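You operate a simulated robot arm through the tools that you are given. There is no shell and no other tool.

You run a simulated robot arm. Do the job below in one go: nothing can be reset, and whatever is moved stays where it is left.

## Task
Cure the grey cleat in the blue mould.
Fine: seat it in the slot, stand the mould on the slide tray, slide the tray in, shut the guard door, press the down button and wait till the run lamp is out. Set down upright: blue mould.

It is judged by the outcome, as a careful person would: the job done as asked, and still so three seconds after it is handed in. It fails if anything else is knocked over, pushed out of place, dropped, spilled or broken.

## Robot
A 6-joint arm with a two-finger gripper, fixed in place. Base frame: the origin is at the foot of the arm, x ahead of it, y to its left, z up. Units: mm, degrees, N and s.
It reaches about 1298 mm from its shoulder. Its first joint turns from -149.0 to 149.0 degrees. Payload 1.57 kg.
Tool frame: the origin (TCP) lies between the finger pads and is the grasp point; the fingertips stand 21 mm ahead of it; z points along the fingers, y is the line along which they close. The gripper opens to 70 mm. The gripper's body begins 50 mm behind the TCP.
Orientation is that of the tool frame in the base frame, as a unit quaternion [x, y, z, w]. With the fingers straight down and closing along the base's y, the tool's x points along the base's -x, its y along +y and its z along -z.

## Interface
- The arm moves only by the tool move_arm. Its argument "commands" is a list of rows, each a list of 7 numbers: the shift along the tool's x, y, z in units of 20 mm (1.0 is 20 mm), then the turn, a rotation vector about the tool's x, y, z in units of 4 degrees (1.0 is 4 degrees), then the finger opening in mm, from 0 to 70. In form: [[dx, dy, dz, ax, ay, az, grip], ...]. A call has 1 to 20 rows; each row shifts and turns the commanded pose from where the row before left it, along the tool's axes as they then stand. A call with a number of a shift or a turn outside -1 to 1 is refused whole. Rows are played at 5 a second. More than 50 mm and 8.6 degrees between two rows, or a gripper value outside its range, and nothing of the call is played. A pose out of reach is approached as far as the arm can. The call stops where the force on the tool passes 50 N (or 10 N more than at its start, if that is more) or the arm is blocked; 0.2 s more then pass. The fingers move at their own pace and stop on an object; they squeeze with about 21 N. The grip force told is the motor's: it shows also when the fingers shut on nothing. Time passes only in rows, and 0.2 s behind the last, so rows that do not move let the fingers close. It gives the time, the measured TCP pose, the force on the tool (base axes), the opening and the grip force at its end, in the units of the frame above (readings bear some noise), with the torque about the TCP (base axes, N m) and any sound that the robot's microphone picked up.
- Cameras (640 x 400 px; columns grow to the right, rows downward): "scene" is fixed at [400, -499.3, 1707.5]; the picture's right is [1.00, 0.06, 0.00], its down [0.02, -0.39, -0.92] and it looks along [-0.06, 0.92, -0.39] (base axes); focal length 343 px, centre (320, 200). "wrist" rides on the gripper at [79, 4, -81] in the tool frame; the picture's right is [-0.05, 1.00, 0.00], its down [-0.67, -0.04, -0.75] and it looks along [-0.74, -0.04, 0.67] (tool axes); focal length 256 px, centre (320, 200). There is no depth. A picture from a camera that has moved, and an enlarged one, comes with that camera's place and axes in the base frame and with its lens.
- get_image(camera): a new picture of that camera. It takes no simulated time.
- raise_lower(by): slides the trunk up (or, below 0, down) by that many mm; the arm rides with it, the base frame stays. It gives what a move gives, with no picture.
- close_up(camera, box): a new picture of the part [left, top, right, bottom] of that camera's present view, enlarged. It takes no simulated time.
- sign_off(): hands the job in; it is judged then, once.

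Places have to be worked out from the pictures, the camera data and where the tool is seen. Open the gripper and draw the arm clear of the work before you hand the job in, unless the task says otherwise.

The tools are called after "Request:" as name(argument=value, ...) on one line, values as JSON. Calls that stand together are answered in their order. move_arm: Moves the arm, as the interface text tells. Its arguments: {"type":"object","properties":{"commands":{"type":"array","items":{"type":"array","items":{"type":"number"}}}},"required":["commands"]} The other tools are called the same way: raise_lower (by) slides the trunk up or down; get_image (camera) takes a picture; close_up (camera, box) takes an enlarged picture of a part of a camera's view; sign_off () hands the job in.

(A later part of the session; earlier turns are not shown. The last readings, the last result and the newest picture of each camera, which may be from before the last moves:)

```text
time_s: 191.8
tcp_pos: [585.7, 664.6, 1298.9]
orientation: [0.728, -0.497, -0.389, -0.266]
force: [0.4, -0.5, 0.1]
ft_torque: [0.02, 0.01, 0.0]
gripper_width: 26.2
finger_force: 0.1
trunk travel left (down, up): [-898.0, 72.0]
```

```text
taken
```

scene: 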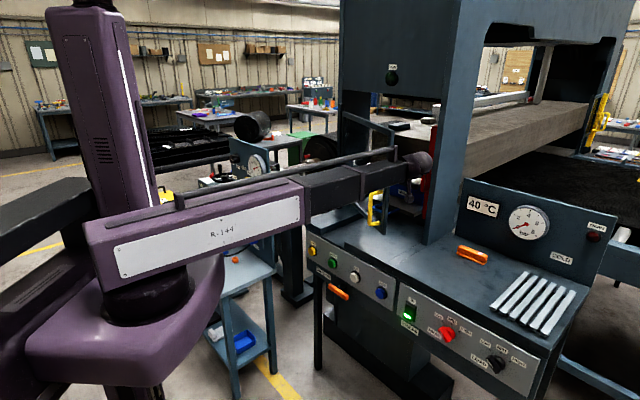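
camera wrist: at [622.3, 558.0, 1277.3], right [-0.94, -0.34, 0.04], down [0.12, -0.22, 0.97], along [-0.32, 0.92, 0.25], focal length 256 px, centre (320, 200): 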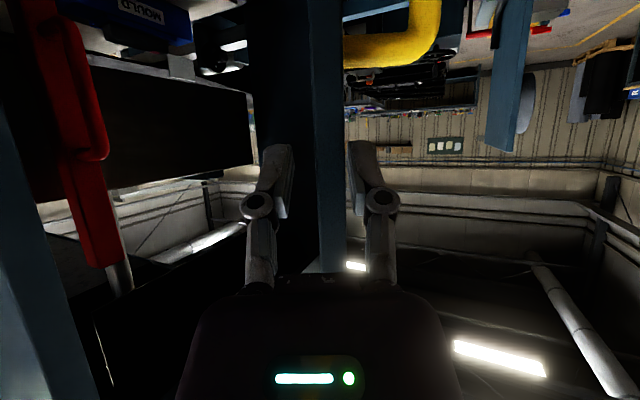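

The door is about 24° from shut. I open the fingers and back straight out 110 mm, leaving the leaf where it is.

Request:
move_arm(commands=[[0, 0, 0, 0, 0, 0, 50], [0, 0, 0, 0, 0, 0, 60], [0.508, 0, -0.761, 0, 0, 0, 60], [0.508, 0, -0.761, 0, 0, 0, 60], [0.508, 0, -0.761, 0, 0, 0, 60], [0.508, 0, -0.761, 0, 0, 0, 60], [0.508, 0, -0.761, 0, 0, 0, 60], [0.508, 0, -0.761, 0, 0, 0, 60]])

Request:
get_image(camera="wrist")

Request:
get_image(camera="scene")

```text
time_s: 193.6
tcp_pos: [623.3, 561.2, 1299.7]
orientation: [0.729, -0.497, -0.388, -0.265]
force: [0.1, -0.2, 0.3]
ft_torque: [0.02, -0.03, 0.0]
gripper_width: 60.1
finger_force: 0.1
trunk travel left (down, up): [-898.0, 72.0]
```

```text
taken
camera wrist: at [659.6, 455.1, 1277.6], right [-0.94, -0.34, 0.04], down [0.12, -0.22, 0.97], along [-0.32, 0.92, 0.25], focal length 256 px, centre (320, 200)
```

wrist: 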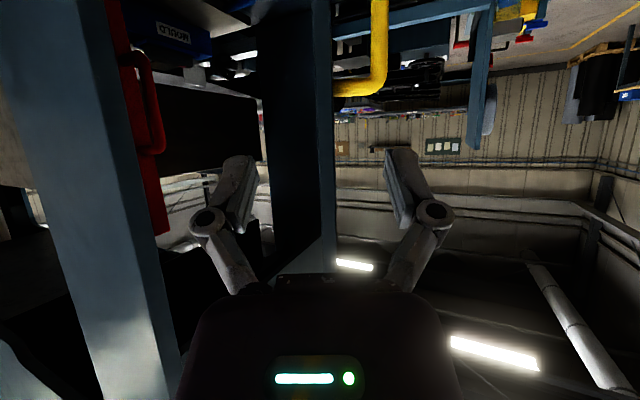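

```text
taken
```

scene: 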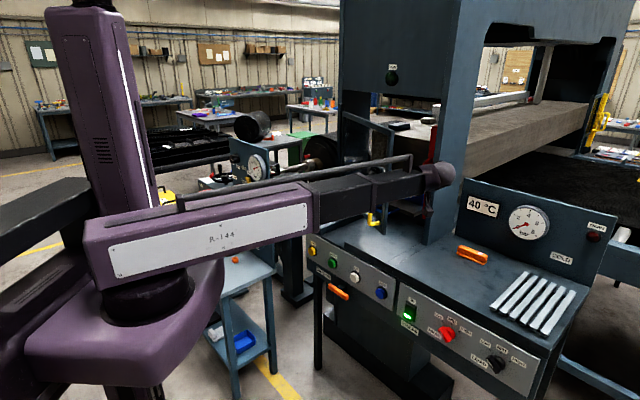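

The handle bar stands ~41 mm outside the stile with its top at z≈1242. I turn the tool back to face the press, back off 80 mm and line up with the yellow handle.

Request:
move_arm(commands=[[0.555, 0, -0.832, 0, 0, 0, 60], [0.555, 0, -0.832, 0, 0, 0, 60], [0, 0, 0, 0.8124, 0, 0.542, 60], [0, 0, 0, 0.8124, 0, 0.542, 60], [0, 0, 0, 0.8124, 0, 0.542, 60], [0, 0, 0, 0.8124, 0, 0.542, 60], [0, 0, 0, 0.8124, 0, 0.542, 60], [0, 0, 0, 0.8124, 0, 0.542, 60], [0, 0, 0, 0.8124, 0, 0.542, 60], [0, 0, 0, 0.8124, 0, 0.542, 60], [0, 0, 0, 0.8124, 0, 0.542, 60], [0, 0, 0, 0.8124, 0, 0.542, 60], [0, 0, 0, 0.8124, 0, 0.542, 60], [0, 0, 0, 0.8124, 0, 0.542, 60], [0, 0, 0, 0.8124, 0, 0.542, 60], [0, 0, 0, 0.8124, 0, 0.542, 60], [0, 0, 0, 0.8124, 0, 0.542, 60], [0, 0, 0, 0.8124, 0, 0.542, 60], [0, 0, 0, 0.8124, 0, 0.542, 60]])

Request:
get_image(camera="wrist")

```text
time_s: 197.6
tcp_pos: [638.7, 524.6, 1299.5]
orientation: [-0.337, 0.815, 0.18, 0.436]
force: [0.7, -0.2, 1.5]
ft_torque: [0.0, 0.01, 0.01]
gripper_width: 60.1
finger_force: 0.1
trunk travel left (down, up): [-898.0, 72.0]
```

```text
taken
camera wrist: at [556.3, 448.4, 1277.7], right [-0.68, 0.73, 0.04], down [-0.15, -0.2, 0.97], along [0.71, 0.65, 0.25], focal length 256 px, centre (320, 200)
```

wrist: 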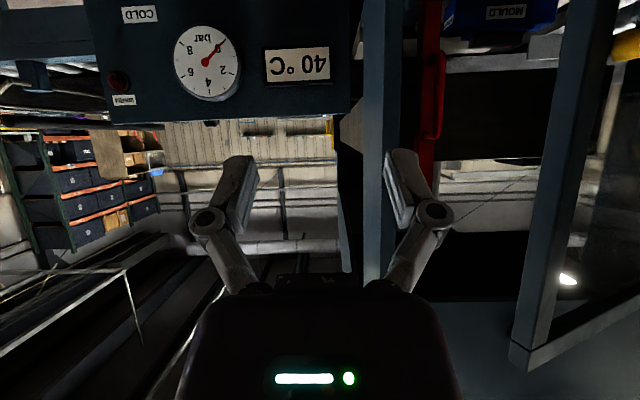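

The free stile is at about F 857, L 56 and its handle near F 820, L 75. I back off 80 mm, then move left 150 mm and lower to the handle's mid height.

Request:
move_arm(commands=[[0.555, 0, -0.832, 0, 0, 0, 60], [0.555, 0, -0.832, 0, 0, 0, 60], [0.555, 0, -0.832, 0, 0, 0, 60], [0.555, 0, -0.832, 0, 0, 0, 60], [0, 0.94, 0, 0, 0, 0, 60], [0, 0.94, 0, 0, 0, 0, 60], [0, 0.94, 0, 0, 0, 0, 60], [0, 0.94, 0, 0, 0, 0, 60], [0, 0.94, 0, 0, 0, 0, 60], [0, 0.94, 0, 0, 0, 0, 60], [0, 0.94, 0, 0, 0, 0, 60], [0, 0.94, 0, 0, 0, 0, 60]])

Request:
raise_lower(by=-120)

Request:
get_image(camera="wrist")

Request:
get_image(camera="scene")

```text
time_s: 200.2
tcp_pos: [475.6, 576.2, 1298.5]
orientation: [-0.338, 0.814, 0.18, 0.437]
force: [-0.2, -0.4, -0.5]
ft_torque: [0.0, 0.01, 0.01]
gripper_width: 60.0
finger_force: 0.0
trunk travel left (down, up): [-898.0, 72.0]
```

```text
time_s: 201.7
tcp_pos: [475.3, 575.1, 1179.4]
orientation: [-0.338, 0.814, 0.18, 0.436]
force: [0.3, 0.7, -1.4]
ft_torque: [0.02, -0.02, 0.0]
gripper_width: 60.0
finger_force: 0.1
trunk travel left (down, up): [-778.0, 192.0]
```

```text
taken
camera wrist: at [393.6, 498.8, 1157.8], right [-0.68, 0.73, 0.04], down [-0.15, -0.2, 0.97], along [0.71, 0.66, 0.25], focal length 256 px, centre (320, 200)
```

wrist: 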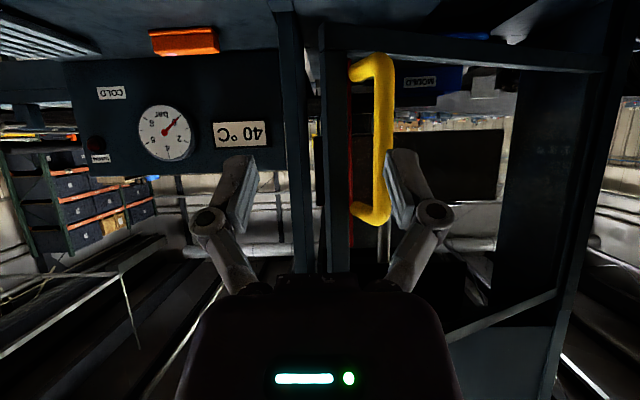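

```text
taken
```

scene: 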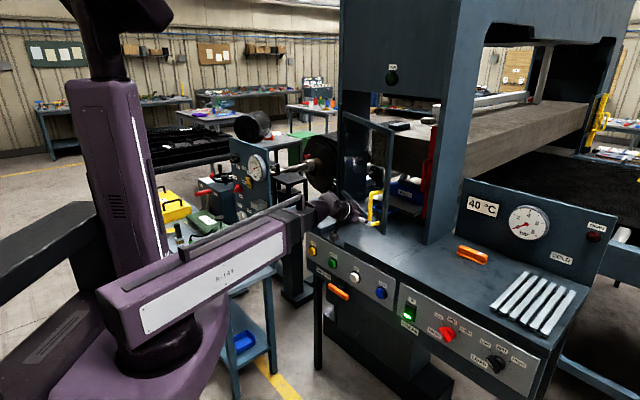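

A clear view: the handle bar is about F 816, L 113, z 1111–1220. I shift left 42 mm and advance 35 mm, then recheck.

Request:
move_arm(commands=[[0, 0.7, 0, 0, 0, 0, 60], [0, 0.7, 0, 0, 0, 0, 60], [0, 0.7, 0, 0, 0, 0, 60], [-0.485, 0, 0.728, 0, 0, 0, 60], [-0.485, 0, 0.728, 0, 0, 0, 60]])

Request:
get_image(camera="wrist")

```text
time_s: 202.9
tcp_pos: [471.8, 631.2, 1179.7]
orientation: [-0.337, 0.815, 0.178, 0.436]
force: [-0.2, -0.1, 0.3]
ft_torque: [0.0, 0.0, 0.0]
gripper_width: 59.8
finger_force: 0.1
trunk travel left (down, up): [-778.0, 192.0]
```

```text
taken
camera wrist: at [389.7, 554.4, 1157.5], right [-0.68, 0.73, 0.04], down [-0.15, -0.2, 0.97], along [0.71, 0.66, 0.25], focal length 256 px, centre (320, 200)
```

wrist: 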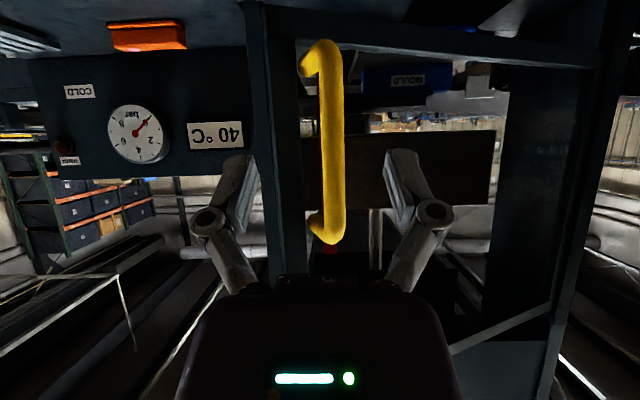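

The bar is ~62 mm ahead and 6 mm left. I shift 5 mm and advance 55 mm.

Request:
move_arm(commands=[[0, 0.25, 0, 0, 0, 0, 60], [-0.508, 0, 0.761, 0, 0, 0, 60], [-0.508, 0, 0.761, 0, 0, 0, 60], [-0.508, 0, 0.761, 0, 0, 0, 60]])

Request:
get_image(camera="wrist")

Request:
close_up(camera="scene", box=[320, 160, 420, 260])

```text
time_s: 203.9
tcp_pos: [507.2, 672.7, 1179.2]
orientation: [-0.337, 0.814, 0.18, 0.437]
force: [0.1, 0.1, 0.2]
ft_torque: [0.01, 0.01, -0.01]
gripper_width: 60.0
finger_force: 0.0
trunk travel left (down, up): [-778.0, 192.0]
```

```text
taken
camera wrist: at [425.4, 596.7, 1157.6], right [-0.68, 0.73, 0.04], down [-0.15, -0.2, 0.97], along [0.71, 0.66, 0.25], focal length 256 px, centre (320, 200)
```

wrist: 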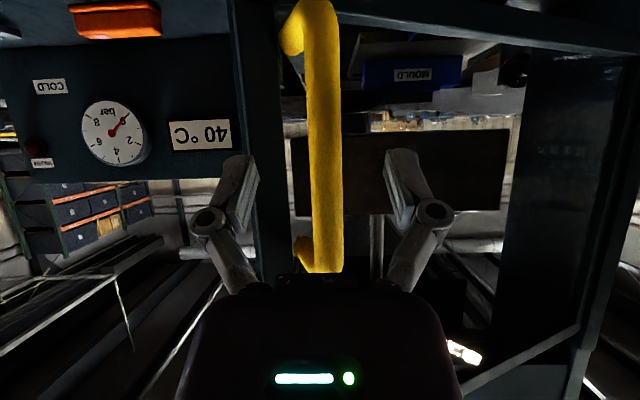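

```text
4.00 times, centred on (370, 210) of scene
camera zoom: at [400.0, -499.3, 1707.5], right [1.0, 0.06, 0.0], down [0.02, -0.39, -0.92], along [-0.06, 0.92, -0.39], focal length 1371 px, centre (120, 160)
```

zoom: 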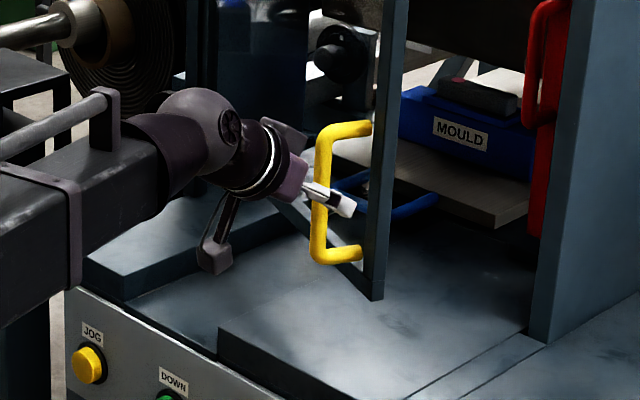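

The bar is right between the fingers. I close on it.

Request:
move_arm(commands=[[0, 0, 0, 0, 0, 0, 40], [0, 0, 0, 0, 0, 0, 20], [0, 0, 0, 0, 0, 0, 8], [0, 0, 0, 0, 0, 0, 8], [0, 0, 0, 0, 0, 0, 8]])

Request:
get_image(camera="wrist")

```text
time_s: 205.1
tcp_pos: [506.1, 674.8, 1179.4]
orientation: [-0.338, 0.814, 0.18, 0.438]
force: [-3.0, 12.2, 5.4]
ft_torque: [0.56, -0.27, 0.14]
gripper_width: 15.8
finger_force: 32.1
trunk travel left (down, up): [-778.0, 192.0]
```

```text
taken
camera wrist: at [424.4, 597.7, 1157.6], right [-0.68, 0.73, 0.04], down [-0.16, -0.2, 0.97], along [0.71, 0.66, 0.25], focal length 256 px, centre (320, 200)
```

wrist: 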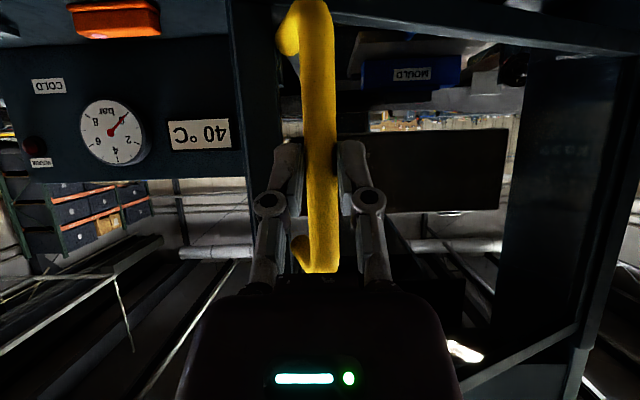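

Gripped. I swing the door on along its arc (about 10° more) holding the handle.

Request:
move_arm(commands=[[-0.15, -0.16, 0.225, 0, 0, 0, 8], [-0.305, -0.325, 0.4576, 0, 0, 0, 8], [-0.305, -0.325, 0.4576, 0, 0, 0, 8], [-0.31, -0.3, 0.465, 0, 0, 0, 8], [-0.3136, -0.27, 0.47, 0, 0, 0, 8], [-0.3136, -0.27, 0.47, 0, 0, 0, 8]])

Request:
get_image(camera="wrist")

Request:
close_up(camera="scene", box=[330, 100, 470, 250])

```text
time_s: 206.5
tcp_pos: [569.1, 696.6, 1179.4]
orientation: [-0.338, 0.813, 0.18, 0.438]
force: [-13.1, 33.0, 14.9]
ft_torque: [0.04, 0.38, 0.54]
gripper_width: 15.8
finger_force: 32.4
trunk travel left (down, up): [-778.0, 192.0]
```

```text
taken
camera wrist: at [487.5, 618.8, 1157.6], right [-0.69, 0.73, 0.04], down [-0.16, -0.2, 0.97], along [0.71, 0.66, 0.25], focal length 256 px, centre (320, 200)
```

wrist: 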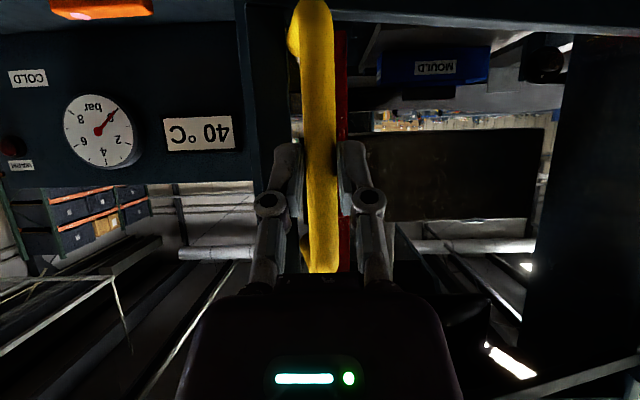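

```text
2.67 times, centred on (400, 175) of scene
camera zoom: at [400.0, -499.3, 1707.5], right [1.0, 0.06, 0.0], down [0.02, -0.39, -0.92], along [-0.06, 0.92, -0.39], focal length 914 px, centre (107, 267)
```

zoom: 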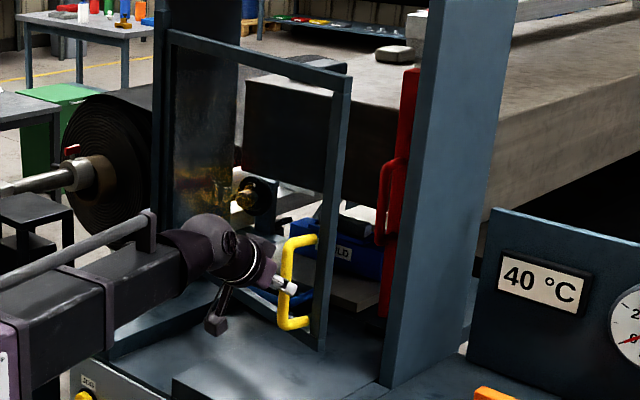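

The door moves; a 33 N sideways pull shows my arc is a bit too wide. I relax 8 mm to the left and continue with a flatter path.

Request:
move_arm(commands=[[0, 0.4, 0, 0, 0, 0, 8], [-0.2775, -0.12, 0.416, 0, 0, 0, 8], [-0.2775, -0.12, 0.416, 0, 0, 0, 8], [-0.2775, -0.12, 0.416, 0, 0, 0, 8]])

Request:
get_image(camera="wrist")

```text
time_s: 207.5
tcp_pos: [596.0, 708.8, 1179.6]
orientation: [-0.335, 0.816, 0.178, 0.436]
force: [12.7, -22.9, 0.0]
ft_torque: [-0.33, 0.05, -0.5]
gripper_width: 15.7
finger_force: 32.3
trunk travel left (down, up): [-778.0, 192.0]
```

```text
taken
camera wrist: at [514.1, 632.8, 1158.2], right [-0.68, 0.73, 0.04], down [-0.15, -0.2, 0.97], along [0.72, 0.65, 0.25], focal length 256 px, centre (320, 200)
```

wrist: 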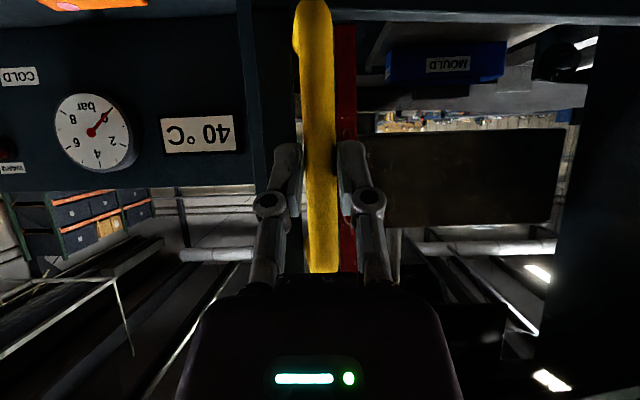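

The measured points trace the true arc; I continue in small steps along it with updated slope.

Request:
move_arm(commands=[[-0.222, -0.14, 0.333, 0, 0, 0, 8], [-0.222, -0.13, 0.333, 0, 0, 0, 8], [-0.222, -0.12, 0.333, 0, 0, 0, 8]])

Request:
close_up(camera="scene", box=[330, 100, 470, 250])

```text
time_s: 208.3
tcp_pos: [618.8, 722.1, 1179.4]
orientation: [-0.336, 0.815, 0.179, 0.436]
force: [15.0, -25.1, -3.8]
ft_torque: [-0.56, 0.26, -0.52]
gripper_width: 15.7
finger_force: 31.7
trunk travel left (down, up): [-778.0, 192.0]
```

```text
2.67 times, centred on (400, 175) of scene
camera zoom: at [400.0, -499.3, 1707.5], right [1.0, 0.06, 0.0], down [0.02, -0.39, -0.92], along [-0.06, 0.92, -0.39], focal length 914 px, centre (107, 267)
```

zoom: 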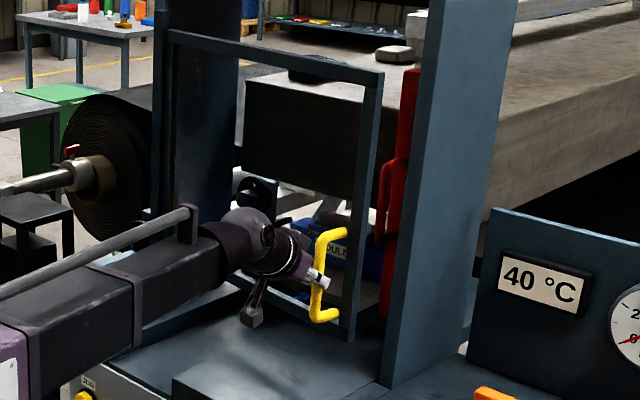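

I relieve the sideways force and keep going.

Request:
move_arm(commands=[[0, -0.25, 0, 0, 0, 0, 8], [-0.222, -0.1, 0.333, 0, 0, 0, 8], [-0.222, -0.1, 0.333, 0, 0, 0, 8], [-0.222, -0.09, 0.333, 0, 0, 0, 8]])

Request:
close_up(camera="scene", box=[330, 100, 470, 250])

```text
time_s: 209.3
tcp_pos: [641.5, 736.2, 1179.3]
orientation: [-0.336, 0.815, 0.179, 0.437]
force: [1.1, -1.0, -0.4]
ft_torque: [-0.15, 0.15, 0.01]
gripper_width: 16.0
finger_force: 32.0
trunk travel left (down, up): [-778.0, 192.0]
```

```text
2.67 times, centred on (400, 175) of scene
camera zoom: at [400.0, -499.3, 1707.5], right [1.0, 0.06, 0.0], down [0.02, -0.39, -0.92], along [-0.06, 0.92, -0.39], focal length 914 px, centre (107, 267)
```

zoom: 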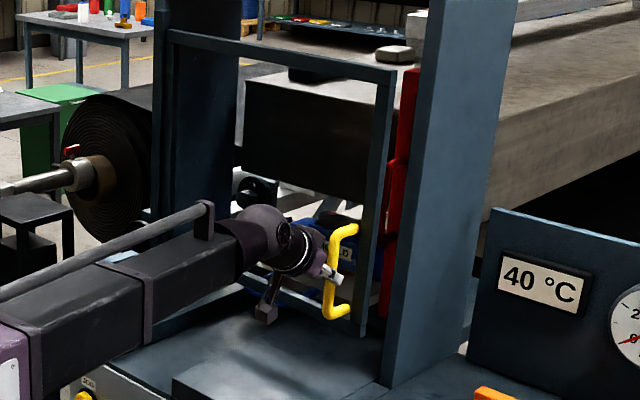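

Force-free. I continue 24–32 mm more toward the jamb.

Request:
move_arm(commands=[[-0.222, -0.085, 0.333, 0, 0, 0, 8], [-0.222, -0.08, 0.333, 0, 0, 0, 8], [-0.222, -0.075, 0.333, 0, 0, 0, 8], [-0.222, -0.07, 0.333, 0, 0, 0, 8]])

Request:
close_up(camera="scene", box=[330, 100, 470, 250])

```text
time_s: 210.3
tcp_pos: [666.8, 754.4, 1180.3]
orientation: [-0.338, 0.814, 0.18, 0.437]
force: [-6.9, 10.3, 4.4]
ft_torque: [0.21, -0.05, 0.25]
gripper_width: 15.8
finger_force: 32.2
trunk travel left (down, up): [-778.0, 192.0]
```

```text
2.67 times, centred on (400, 175) of scene
camera zoom: at [400.0, -499.3, 1707.5], right [1.0, 0.06, 0.0], down [0.02, -0.39, -0.92], along [-0.06, 0.92, -0.39], focal length 914 px, centre (107, 267)
```

zoom: 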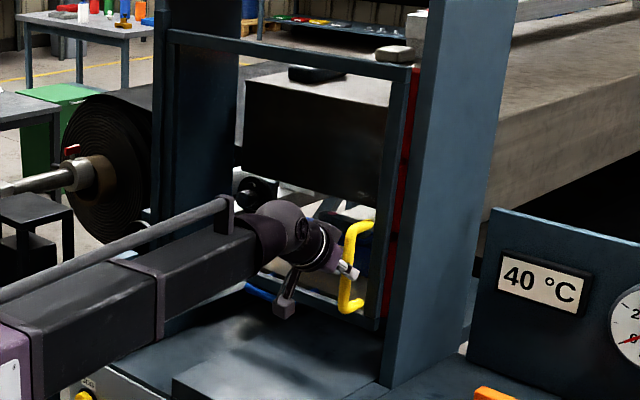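

Nearly parallel now. I continue with smaller sideways component until it meets its stop.

Request:
move_arm(commands=[[-0.222, -0.04, 0.333, 0, 0, 0, 8], [-0.222, -0.04, 0.333, 0, 0, 0, 8], [-0.222, -0.04, 0.333, 0, 0, 0, 8], [-0.222, -0.03, 0.333, 0, 0, 0, 8]])

Request:
close_up(camera="scene", box=[330, 100, 470, 250])

Request:
get_image(camera="wrist")

```text
time_s: 211.3
tcp_pos: [689.5, 775.9, 1180.5]
orientation: [-0.338, 0.815, 0.178, 0.437]
force: [-13.4, 8.8, 2.8]
ft_torque: [-0.08, 0.14, -0.15]
gripper_width: 18.6
finger_force: 7.7
trunk travel left (down, up): [-778.0, 192.0]
```

```text
2.67 times, centred on (400, 175) of scene
camera zoom: at [400.0, -499.3, 1707.5], right [1.0, 0.06, 0.0], down [0.02, -0.39, -0.92], along [-0.06, 0.92, -0.39], focal length 914 px, centre (107, 267)
```

zoom: 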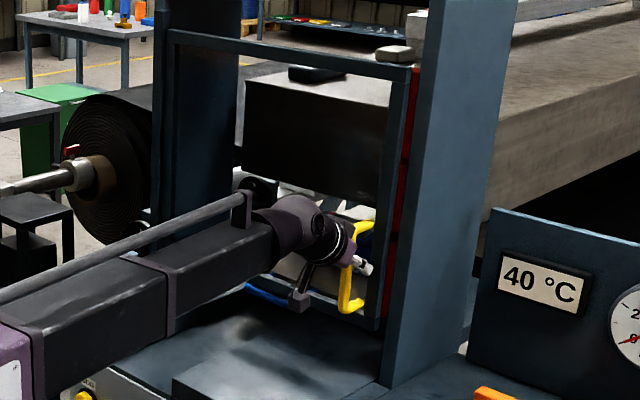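

```text
taken
camera wrist: at [608.6, 698.8, 1158.0], right [-0.68, 0.73, 0.04], down [-0.15, -0.2, 0.97], along [0.71, 0.66, 0.25], focal length 256 px, centre (320, 200)
```

wrist: 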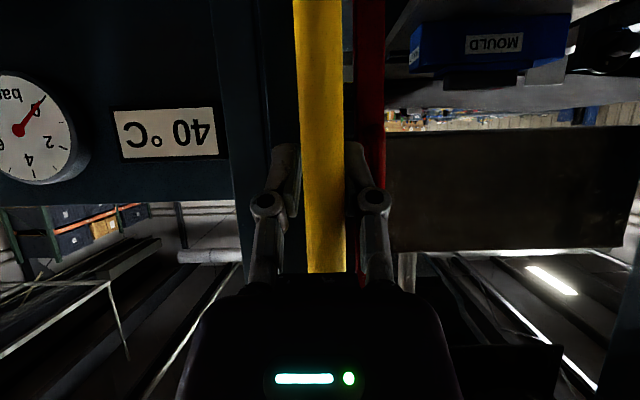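

The fingers slid along the bar while the door stayed put: the door has met its stop. I release, back off and check that it is properly shut.

Request:
move_arm(commands=[[0, 0, 0, 0, 0, 0, 30], [0, 0, 0, 0, 0, 0, 50], [0.555, 0, -0.832, 0, 0, 0, 50], [0.555, 0, -0.832, 0, 0, 0, 50], [0.555, 0, -0.832, 0, 0, 0, 50], [0.555, 0, -0.832, 0, 0, 0, 50], [0.555, 0, -0.832, 0, 0, 0, 50], [0.555, 0, -0.832, 0, 0, 0, 50], [0.555, 0, -0.832, 0, 0, 0, 50], [0.555, 0, -0.832, 0, 0, 0, 50]])

Request:
get_image(camera="wrist")

Request:
close_up(camera="scene", box=[330, 100, 470, 250])

```text
time_s: 213.5
tcp_pos: [578.6, 660.0, 1179.1]
orientation: [-0.338, 0.815, 0.179, 0.436]
force: [-0.6, -0.7, -0.9]
ft_torque: [0.0, 0.0, 0.01]
gripper_width: 50.4
finger_force: 0.1
trunk travel left (down, up): [-778.0, 192.0]
```

```text
taken
camera wrist: at [496.2, 583.1, 1157.9], right [-0.68, 0.73, 0.04], down [-0.15, -0.2, 0.97], along [0.71, 0.66, 0.25], focal length 256 px, centre (320, 200)
```

wrist: 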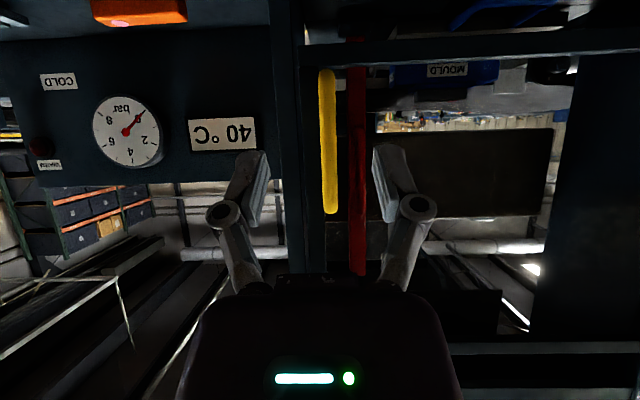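

```text
2.67 times, centred on (400, 175) of scene
camera zoom: at [400.0, -499.3, 1707.5], right [1.0, 0.06, 0.0], down [0.02, -0.39, -0.92], along [-0.06, 0.92, -0.39], focal length 914 px, centre (107, 267)
```

zoom: 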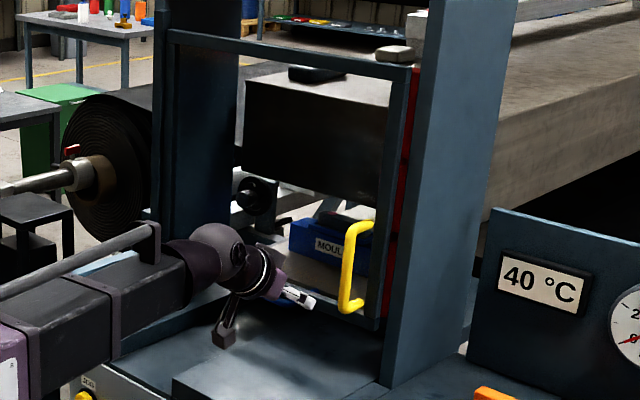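

The handle now points straight at the camera and the leaf is parallel to the front: the door is shut. DOWN (green) is at about F 833, L 314, z 842 on the vertical front panel. I move back and left, in front of it, at height.

Request:
move_arm(commands=[[0.555, 0, -0.832, 0, 0, 0, 30], [0.555, 0, -0.832, 0, 0, 0, 0], [0.555, 0, -0.832, 0, 0, 0, 0], [0.555, 0, -0.832, 0, 0, 0, 0], [0.555, 0, -0.832, 0, 0, 0, 0], [0.555, 0, -0.832, 0, 0, 0, 0], [0.555, 0, -0.832, 0, 0, 0, 0], [0.555, 0, -0.832, 0, 0, 0, 0]])

Request:
move_arm(commands=[[0, 0.985, 0, 0, 0, 0, 0], [0, 0.985, 0, 0, 0, 0, 0], [0, 0.985, 0, 0, 0, 0, 0], [0, 0.985, 0, 0, 0, 0, 0], [0, 0.985, 0, 0, 0, 0, 0], [0, 0.985, 0, 0, 0, 0, 0], [0, 0.985, 0, 0, 0, 0, 0], [0, 0.985, 0, 0, 0, 0, 0], [0, 0.985, 0, 0, 0, 0, 0], [0, 0.985, 0, 0, 0, 0, 0], [0, 0.985, 0, 0, 0, 0, 0], [0, 0.985, 0, 0, 0, 0, 0], [0, 0.985, 0, 0, 0, 0, 0], [0, 0, 0, 0, -1, 0, 0], [0, 0, 0, 0, -1, 0, 0], [0, 0, 0, 0, -1, 0, 0], [0, 0, 0, 0, -0.5, 0, 0]])

Request:
raise_lower(by=-200)

Request:
get_image(camera="wrist")

Request:
get_image(camera="scene")

```text
time_s: 215.3
tcp_pos: [464.5, 546.5, 1180.6]
orientation: [-0.338, 0.815, 0.18, 0.435]
force: [-1.2, -1.5, -0.5]
ft_torque: [-0.04, 0.01, 0.0]
gripper_width: 0.1
finger_force: 21.1
trunk travel left (down, up): [-778.0, 192.0]
```

```text
time_s: 218.9
tcp_pos: [285.8, 728.7, 1219.8]
orientation: [-0.313, 0.756, 0.218, 0.532]
force: [0.4, 0.2, 0.2]
ft_torque: [0.0, 0.0, 0.01]
gripper_width: 0.1
finger_force: 21.2
out of reach, approached as far as the arm can: row 14, 15, 16, 17
trunk travel left (down, up): [-778.0, 192.0]
```

```text
time_s: 221.1
tcp_pos: [286.7, 729.1, 1018.4]
orientation: [-0.313, 0.756, 0.218, 0.531]
force: [-0.5, -0.4, -0.2]
ft_torque: [0.02, -0.01, 0.02]
gripper_width: 0.2
finger_force: 21.5
trunk travel left (down, up): [-578.0, 392.0]
```

```text
taken
camera wrist: at [210.1, 658.5, 971.7], right [-0.69, 0.72, 0.05], down [-0.31, -0.36, 0.88], along [0.65, 0.59, 0.47], focal length 256 px, centre (320, 200)
```

wrist: 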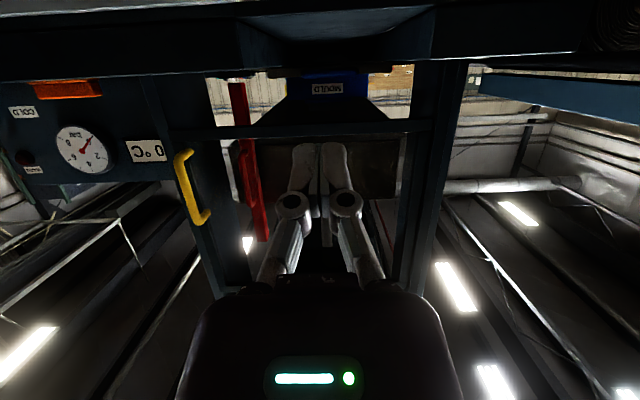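

```text
taken
```

scene: 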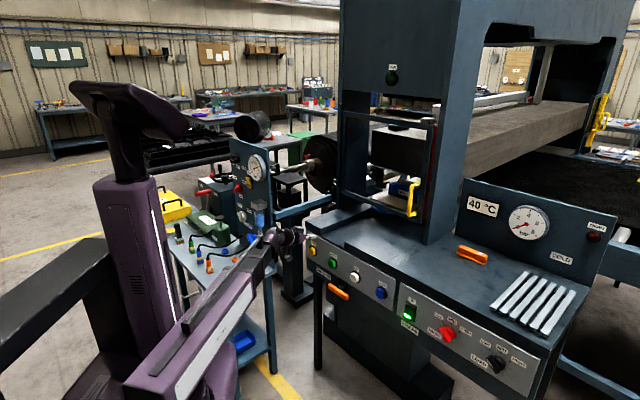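

The door is shut. I lower 120 mm and check the green button's position in the view.

Request:
raise_lower(by=-120)

Request:
get_image(camera="wrist")

Request:
close_up(camera="scene", box=[200, 210, 380, 330])

```text
time_s: 222.6
tcp_pos: [285.8, 729.3, 899.5]
orientation: [-0.313, 0.756, 0.219, 0.532]
force: [0.4, -0.3, -0.7]
ft_torque: [0.02, 0.0, -0.01]
gripper_width: 0.0
finger_force: 21.3
trunk travel left (down, up): [-458.0, 512.0]
```

```text
taken
camera wrist: at [210.1, 658.5, 851.7], right [-0.69, 0.72, 0.05], down [-0.31, -0.36, 0.88], along [0.65, 0.59, 0.47], focal length 256 px, centre (320, 200)
```

wrist: 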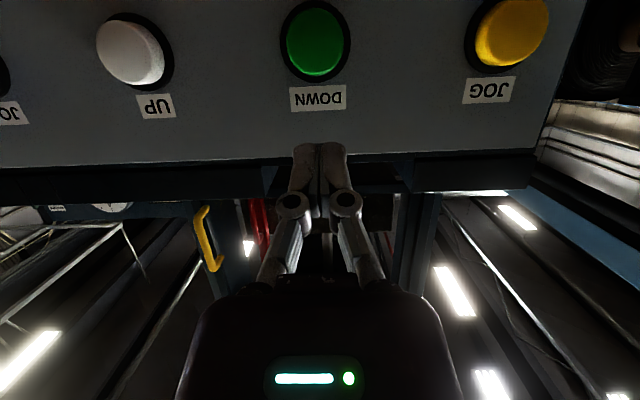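

```text
3.33 times, centred on (290, 270) of scene
camera zoom: at [400.0, -499.3, 1707.5], right [1.0, 0.06, 0.0], down [0.02, -0.39, -0.92], along [-0.06, 0.92, -0.39], focal length 1142 px, centre (420, -33)
```

zoom: 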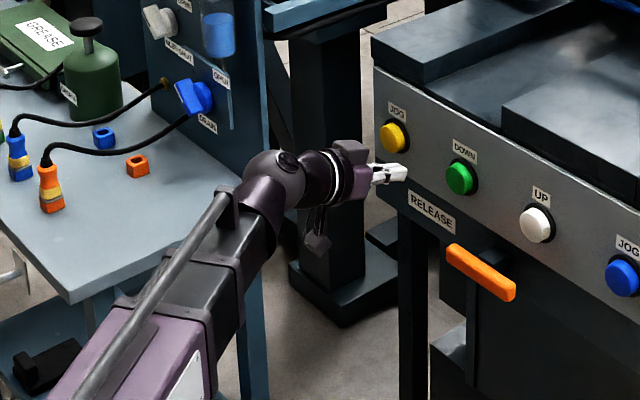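

The green DOWN button is at L≈310, z≈837. I shift 3 mm, lower 58 mm, and advance 55 mm toward it.

Request:
raise_lower(by=-58)

Request:
move_arm(commands=[[-0.23, -0.15, 0.63, 0, 0, 0, 0], [-0.235, 0, 0.646, 0, 0, 0, 0], [-0.235, 0, 0.646, 0, 0, 0, 0], [-0.235, 0, 0.646, 0, 0, 0, 0]])

Request:
get_image(camera="wrist")

Request:
close_up(camera="scene", box=[280, 220, 380, 300])

```text
time_s: 223.6
tcp_pos: [287.1, 728.7, 842.2]
orientation: [-0.313, 0.756, 0.218, 0.532]
force: [0.1, 0.8, 0.1]
ft_torque: [-0.02, 0.02, 0.02]
gripper_width: 0.0
finger_force: 21.1
trunk travel left (down, up): [-400.0, 570.0]
```

```text
time_s: 224.6
tcp_pos: [328.9, 765.9, 841.8]
orientation: [-0.314, 0.756, 0.218, 0.531]
force: [-0.7, -0.4, 0.2]
ft_torque: [0.0, -0.02, 0.01]
gripper_width: 0.1
finger_force: 21.0
trunk travel left (down, up): [-400.0, 570.0]
```

```text
taken
camera wrist: at [251.7, 695.2, 793.6], right [-0.69, 0.72, 0.05], down [-0.31, -0.36, 0.88], along [0.65, 0.59, 0.47], focal length 256 px, centre (320, 200)
```

wrist: 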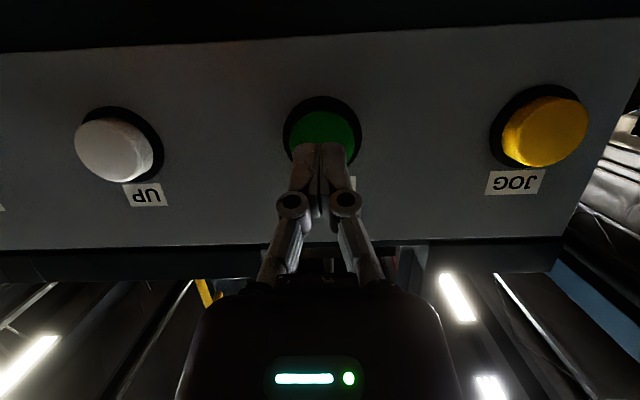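

```text
5.00 times, centred on (330, 260) of scene
camera zoom: at [400.0, -499.3, 1707.5], right [1.0, 0.06, 0.0], down [0.02, -0.39, -0.92], along [-0.06, 0.92, -0.39], focal length 1713 px, centre (270, -100)
```

zoom: 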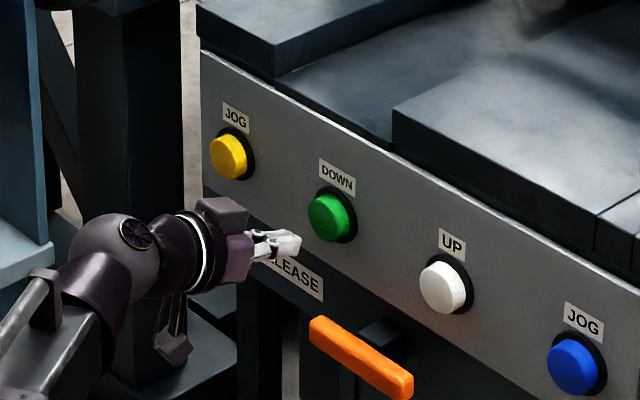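

The fingertips are about 20–25 mm from the button and aimed within its face. I press forward slowly.

Request:
move_arm(commands=[[-0.0684, 0, 0.188, 0, 0, 0, 0], [-0.0684, 0, 0.188, 0, 0, 0, 0], [-0.0684, 0, 0.188, 0, 0, 0, 0], [-0.0684, 0, 0.188, 0, 0, 0, 0], [-0.0684, 0, 0.188, 0, 0, 0, 0]])

Request:
close_up(camera="scene", box=[280, 220, 380, 300])

Request:
get_image(camera="wrist")

```text
time_s: 225.8
tcp_pos: [342.7, 780.6, 841.7]
orientation: [-0.314, 0.756, 0.219, 0.531]
force: [-0.7, -0.1, 0.6]
ft_torque: [-0.01, 0.02, 0.01]
gripper_width: 0.1
finger_force: 20.5
trunk travel left (down, up): [-400.0, 570.0]
```

```text
5.00 times, centred on (330, 260) of scene
camera zoom: at [400.0, -499.3, 1707.5], right [1.0, 0.06, 0.0], down [0.02, -0.39, -0.92], along [-0.06, 0.92, -0.39], focal length 1713 px, centre (270, -100)
```

zoom: 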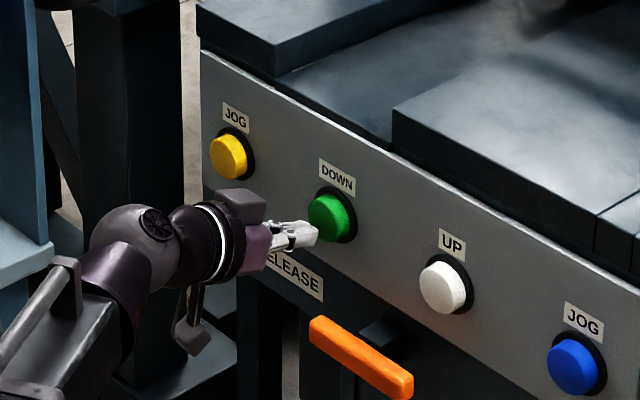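

```text
taken
camera wrist: at [266.1, 710.0, 793.6], right [-0.69, 0.72, 0.05], down [-0.31, -0.36, 0.88], along [0.65, 0.59, 0.47], focal length 256 px, centre (320, 200)
```

wrist: 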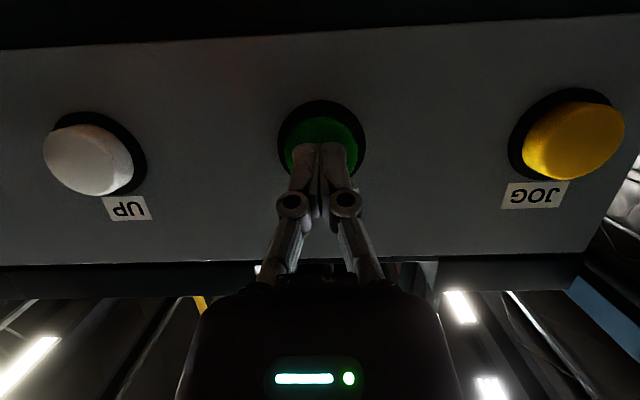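

Not yet touching. I continue in small steps.

Request:
move_arm(commands=[[-0.0513, 0, 0.141, 0, 0, 0, 0], [-0.0513, 0, 0.141, 0, 0, 0, 0], [-0.0513, 0, 0.141, 0, 0, 0, 0], [-0.0513, 0, 0.141, 0, 0, 0, 0], [0, 0, 0, 0, 0, 0, 0]])

Request:
close_up(camera="scene", box=[280, 220, 380, 300])

```text
time_s: 227.0
tcp_pos: [349.9, 789.0, 841.7]
orientation: [-0.314, 0.757, 0.218, 0.53]
force: [-0.3, -0.8, 0.3]
ft_torque: [-0.02, 0.04, -0.02]
gripper_width: 0.0
finger_force: 20.8
trunk travel left (down, up): [-400.0, 570.0]
```

```text
5.00 times, centred on (330, 260) of scene
camera zoom: at [400.0, -499.3, 1707.5], right [1.0, 0.06, 0.0], down [0.02, -0.39, -0.92], along [-0.06, 0.92, -0.39], focal length 1713 px, centre (270, -100)
```

zoom: 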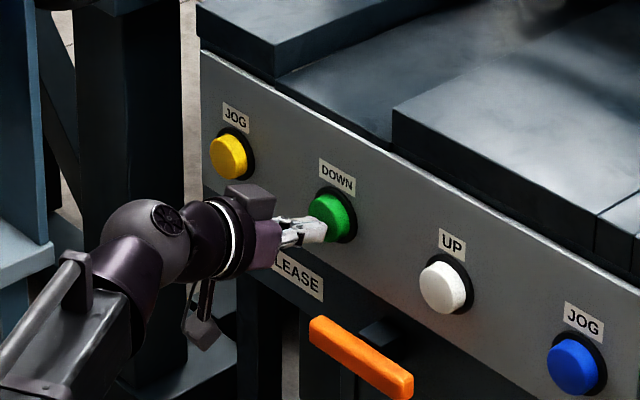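

Very close now. I go on pressing in 3 mm steps.

Request:
move_arm(commands=[[-0.0513, 0, 0.141, 0, 0, 0, 0], [-0.0513, 0, 0.141, 0, 0, 0, 0], [-0.0513, 0, 0.141, 0, 0, 0, 0], [0, 0, 0, 0, 0, 0, 0]])

Request:
close_up(camera="scene", box=[280, 220, 380, 300])

Request:
close_up(camera="scene", box=[340, 40, 460, 220])

```text
time_s: 228.0
tcp_pos: [354.9, 795.3, 842.2]
orientation: [-0.313, 0.756, 0.219, 0.532]
force: [-3.9, -5.3, -2.3]
ft_torque: [-0.03, 0.06, -0.01]
gripper_width: 6.0
finger_force: 28.3
trunk travel left (down, up): [-400.0, 570.0]
heard: click
```

```text
5.00 times, centred on (330, 260) of scene
camera zoom: at [400.0, -499.3, 1707.5], right [1.0, 0.06, 0.0], down [0.02, -0.39, -0.92], along [-0.06, 0.92, -0.39], focal length 1713 px, centre (270, -100)
```

zoom: 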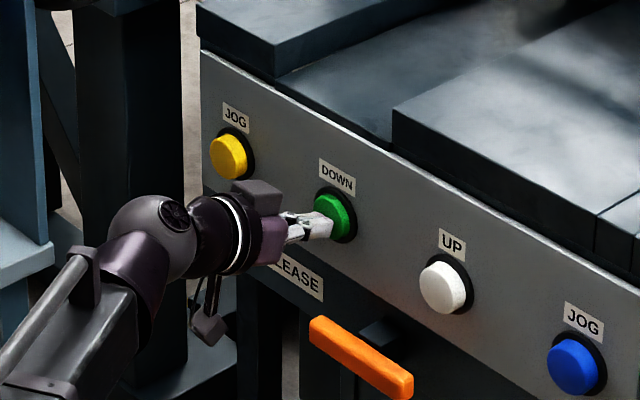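

```text
2.22 times, centred on (400, 130) of scene
camera zoom: at [400.0, -499.3, 1707.5], right [1.0, 0.06, 0.0], down [0.02, -0.39, -0.92], along [-0.06, 0.92, -0.39], focal length 762 px, centre (142, 356)
```

zoom: 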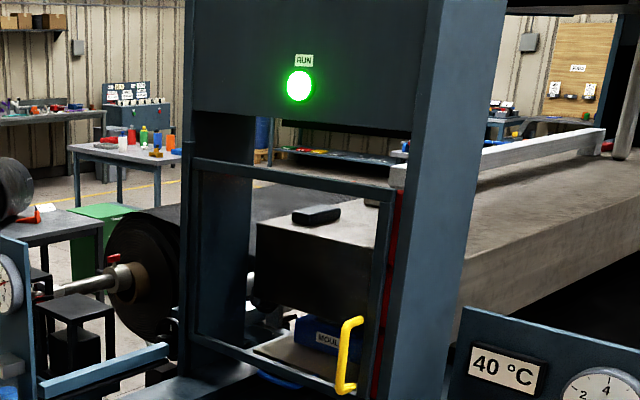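

Click heard and the RUN lamp is lit. I withdraw the finger from the button straight back.

Request:
move_arm(commands=[[0.171, 0, -0.47, 0, 0, 0, 0], [0.342, 0, -0.94, 0, 0, 0, 0], [0.342, 0, -0.94, 0, 0, 0, 0], [0.342, 0, -0.94, 0, 0, 0, 0], [0.342, 0, -0.94, 0, 0, 0, 0], [0.342, 0, -0.94, 0, 0, 0, 0]])

Request:
close_up(camera="scene", box=[340, 40, 460, 220])

Request:
close_up(camera="scene", box=[440, 170, 640, 340])

```text
time_s: 229.4
tcp_pos: [278.1, 718.1, 841.7]
orientation: [-0.314, 0.756, 0.219, 0.532]
force: [-0.1, -0.3, -0.3]
ft_torque: [-0.03, -0.04, -0.02]
gripper_width: 0.0
finger_force: 28.4
trunk travel left (down, up): [-400.0, 570.0]
```

```text
2.22 times, centred on (400, 130) of scene
camera zoom: at [400.0, -499.3, 1707.5], right [1.0, 0.06, 0.0], down [0.02, -0.39, -0.92], along [-0.06, 0.92, -0.39], focal length 762 px, centre (142, 356)
```

zoom: 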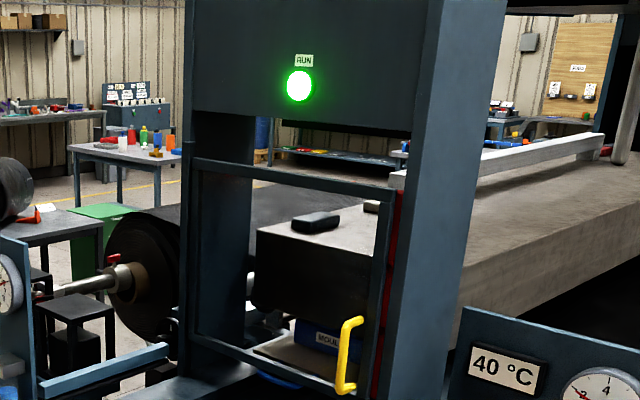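

```text
2.35 times, centred on (540, 255) of scene
camera zoom: at [400.0, -499.3, 1707.5], right [1.0, 0.06, 0.0], down [0.02, -0.39, -0.92], along [-0.06, 0.92, -0.39], focal length 806 px, centre (-198, 71)
```

zoom: 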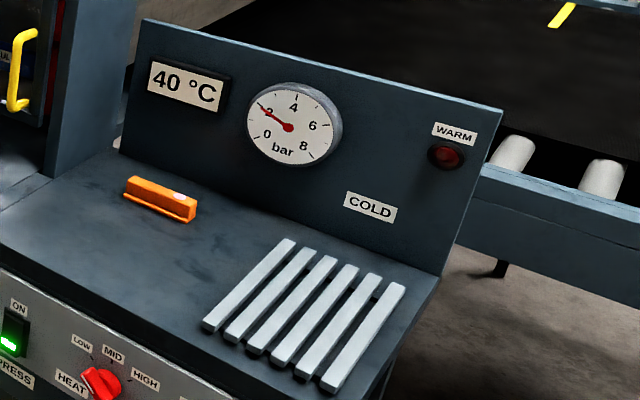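

The platen is coming down and pressure is rising. I wait with idle rows and watch the lamp.

Request:
move_arm(commands=[[0, 0, 0, 0, 0, 0, 20], [0, 0, 0, 0, 0, 0, 20], [0, 0, 0, 0, 0, 0, 20], [0, 0, 0, 0, 0, 0, 20], [0, 0, 0, 0, 0, 0, 20], [0, 0, 0, 0, 0, 0, 20], [0, 0, 0, 0, 0, 0, 20], [0, 0, 0, 0, 0, 0, 20], [0, 0, 0, 0, 0, 0, 20], [0, 0, 0, 0, 0, 0, 20], [0, 0, 0, 0, 0, 0, 20], [0, 0, 0, 0, 0, 0, 20], [0, 0, 0, 0, 0, 0, 20], [0, 0, 0, 0, 0, 0, 20], [0, 0, 0, 0, 0, 0, 20], [0, 0, 0, 0, 0, 0, 20], [0, 0, 0, 0, 0, 0, 20], [0, 0, 0, 0, 0, 0, 20], [0, 0, 0, 0, 0, 0, 20], [0, 0, 0, 0, 0, 0, 20]])

Request:
close_up(camera="scene", box=[340, 40, 460, 220])

Request:
close_up(camera="scene", box=[440, 170, 640, 340])

```text
time_s: 233.6
tcp_pos: [278.8, 716.8, 842.2]
orientation: [-0.313, 0.755, 0.219, 0.532]
force: [0.2, -0.8, -0.2]
ft_torque: [0.01, 0.02, 0.0]
gripper_width: 20.0
finger_force: 0.2
trunk travel left (down, up): [-400.0, 570.0]
```

```text
2.22 times, centred on (400, 130) of scene
camera zoom: at [400.0, -499.3, 1707.5], right [1.0, 0.06, 0.0], down [0.02, -0.39, -0.92], along [-0.06, 0.92, -0.39], focal length 762 px, centre (142, 356)
```

zoom: 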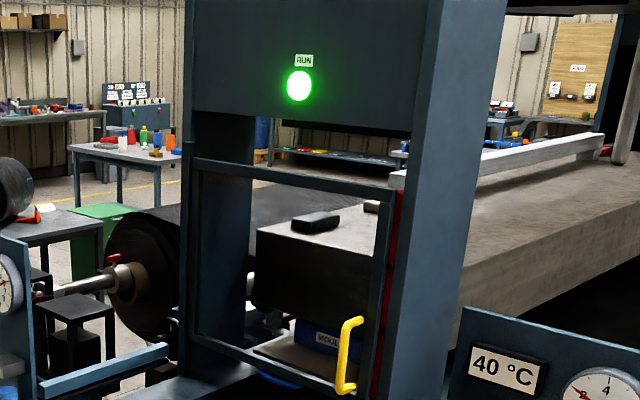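

```text
2.35 times, centred on (540, 255) of scene
camera zoom: at [400.0, -499.3, 1707.5], right [1.0, 0.06, 0.0], down [0.02, -0.39, -0.92], along [-0.06, 0.92, -0.39], focal length 806 px, centre (-198, 71)
```

zoom: 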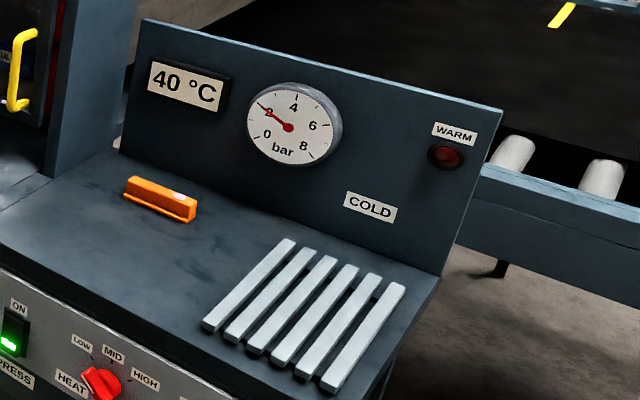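

The press is holding at 2 bar with RUN still lit. I keep waiting.

Request:
move_arm(commands=[[0, 0, 0, 0, 0, 0, 20], [0, 0, 0, 0, 0, 0, 20], [0, 0, 0, 0, 0, 0, 20], [0, 0, 0, 0, 0, 0, 20], [0, 0, 0, 0, 0, 0, 20], [0, 0, 0, 0, 0, 0, 20], [0, 0, 0, 0, 0, 0, 20], [0, 0, 0, 0, 0, 0, 20], [0, 0, 0, 0, 0, 0, 20], [0, 0, 0, 0, 0, 0, 20], [0, 0, 0, 0, 0, 0, 20], [0, 0, 0, 0, 0, 0, 20], [0, 0, 0, 0, 0, 0, 20], [0, 0, 0, 0, 0, 0, 20], [0, 0, 0, 0, 0, 0, 20], [0, 0, 0, 0, 0, 0, 20], [0, 0, 0, 0, 0, 0, 20], [0, 0, 0, 0, 0, 0, 20], [0, 0, 0, 0, 0, 0, 20], [0, 0, 0, 0, 0, 0, 20]])

Request:
close_up(camera="scene", box=[340, 40, 460, 220])

Request:
move_arm(commands=[[0, 0, 0, 0, 0, 0, 20], [0, 0, 0, 0, 0, 0, 20], [0, 0, 0, 0, 0, 0, 20], [0, 0, 0, 0, 0, 0, 20], [0, 0, 0, 0, 0, 0, 20], [0, 0, 0, 0, 0, 0, 20], [0, 0, 0, 0, 0, 0, 20], [0, 0, 0, 0, 0, 0, 20], [0, 0, 0, 0, 0, 0, 20], [0, 0, 0, 0, 0, 0, 20], [0, 0, 0, 0, 0, 0, 20], [0, 0, 0, 0, 0, 0, 20], [0, 0, 0, 0, 0, 0, 20], [0, 0, 0, 0, 0, 0, 20], [0, 0, 0, 0, 0, 0, 20], [0, 0, 0, 0, 0, 0, 20], [0, 0, 0, 0, 0, 0, 20], [0, 0, 0, 0, 0, 0, 20], [0, 0, 0, 0, 0, 0, 20], [0, 0, 0, 0, 0, 0, 20]])

Request:
close_up(camera="scene", box=[340, 40, 460, 220])

```text
time_s: 237.8
tcp_pos: [278.0, 717.1, 841.4]
orientation: [-0.313, 0.756, 0.218, 0.531]
force: [-0.1, -0.4, 0.5]
ft_torque: [-0.03, -0.02, -0.04]
gripper_width: 20.2
finger_force: 0.0
trunk travel left (down, up): [-400.0, 570.0]
```

```text
2.22 times, centred on (400, 130) of scene
camera zoom: at [400.0, -499.3, 1707.5], right [1.0, 0.06, 0.0], down [0.02, -0.39, -0.92], along [-0.06, 0.92, -0.39], focal length 762 px, centre (142, 356)
```

zoom: 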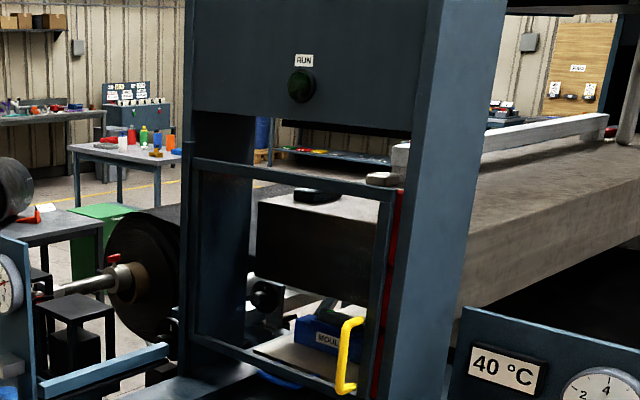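

```text
time_s: 242.0
tcp_pos: [277.4, 717.1, 841.7]
orientation: [-0.313, 0.756, 0.218, 0.532]
force: [1.4, 0.0, -0.1]
ft_torque: [0.02, 0.03, 0.01]
gripper_width: 19.9
finger_force: 0.0
trunk travel left (down, up): [-400.0, 570.0]
```

```text
2.22 times, centred on (400, 130) of scene
camera zoom: at [400.0, -499.3, 1707.5], right [1.0, 0.06, 0.0], down [0.02, -0.39, -0.92], along [-0.06, 0.92, -0.39], focal length 762 px, centre (142, 356)
```

zoom: 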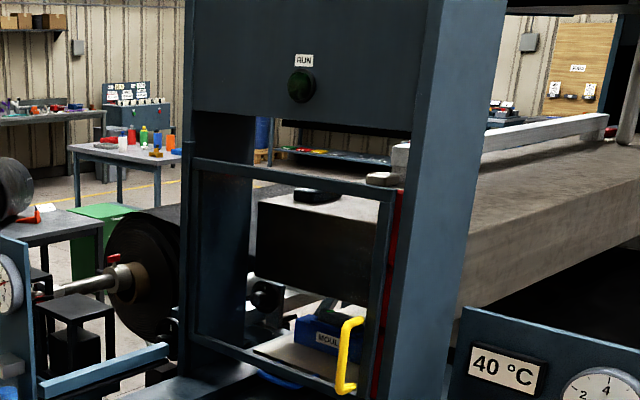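

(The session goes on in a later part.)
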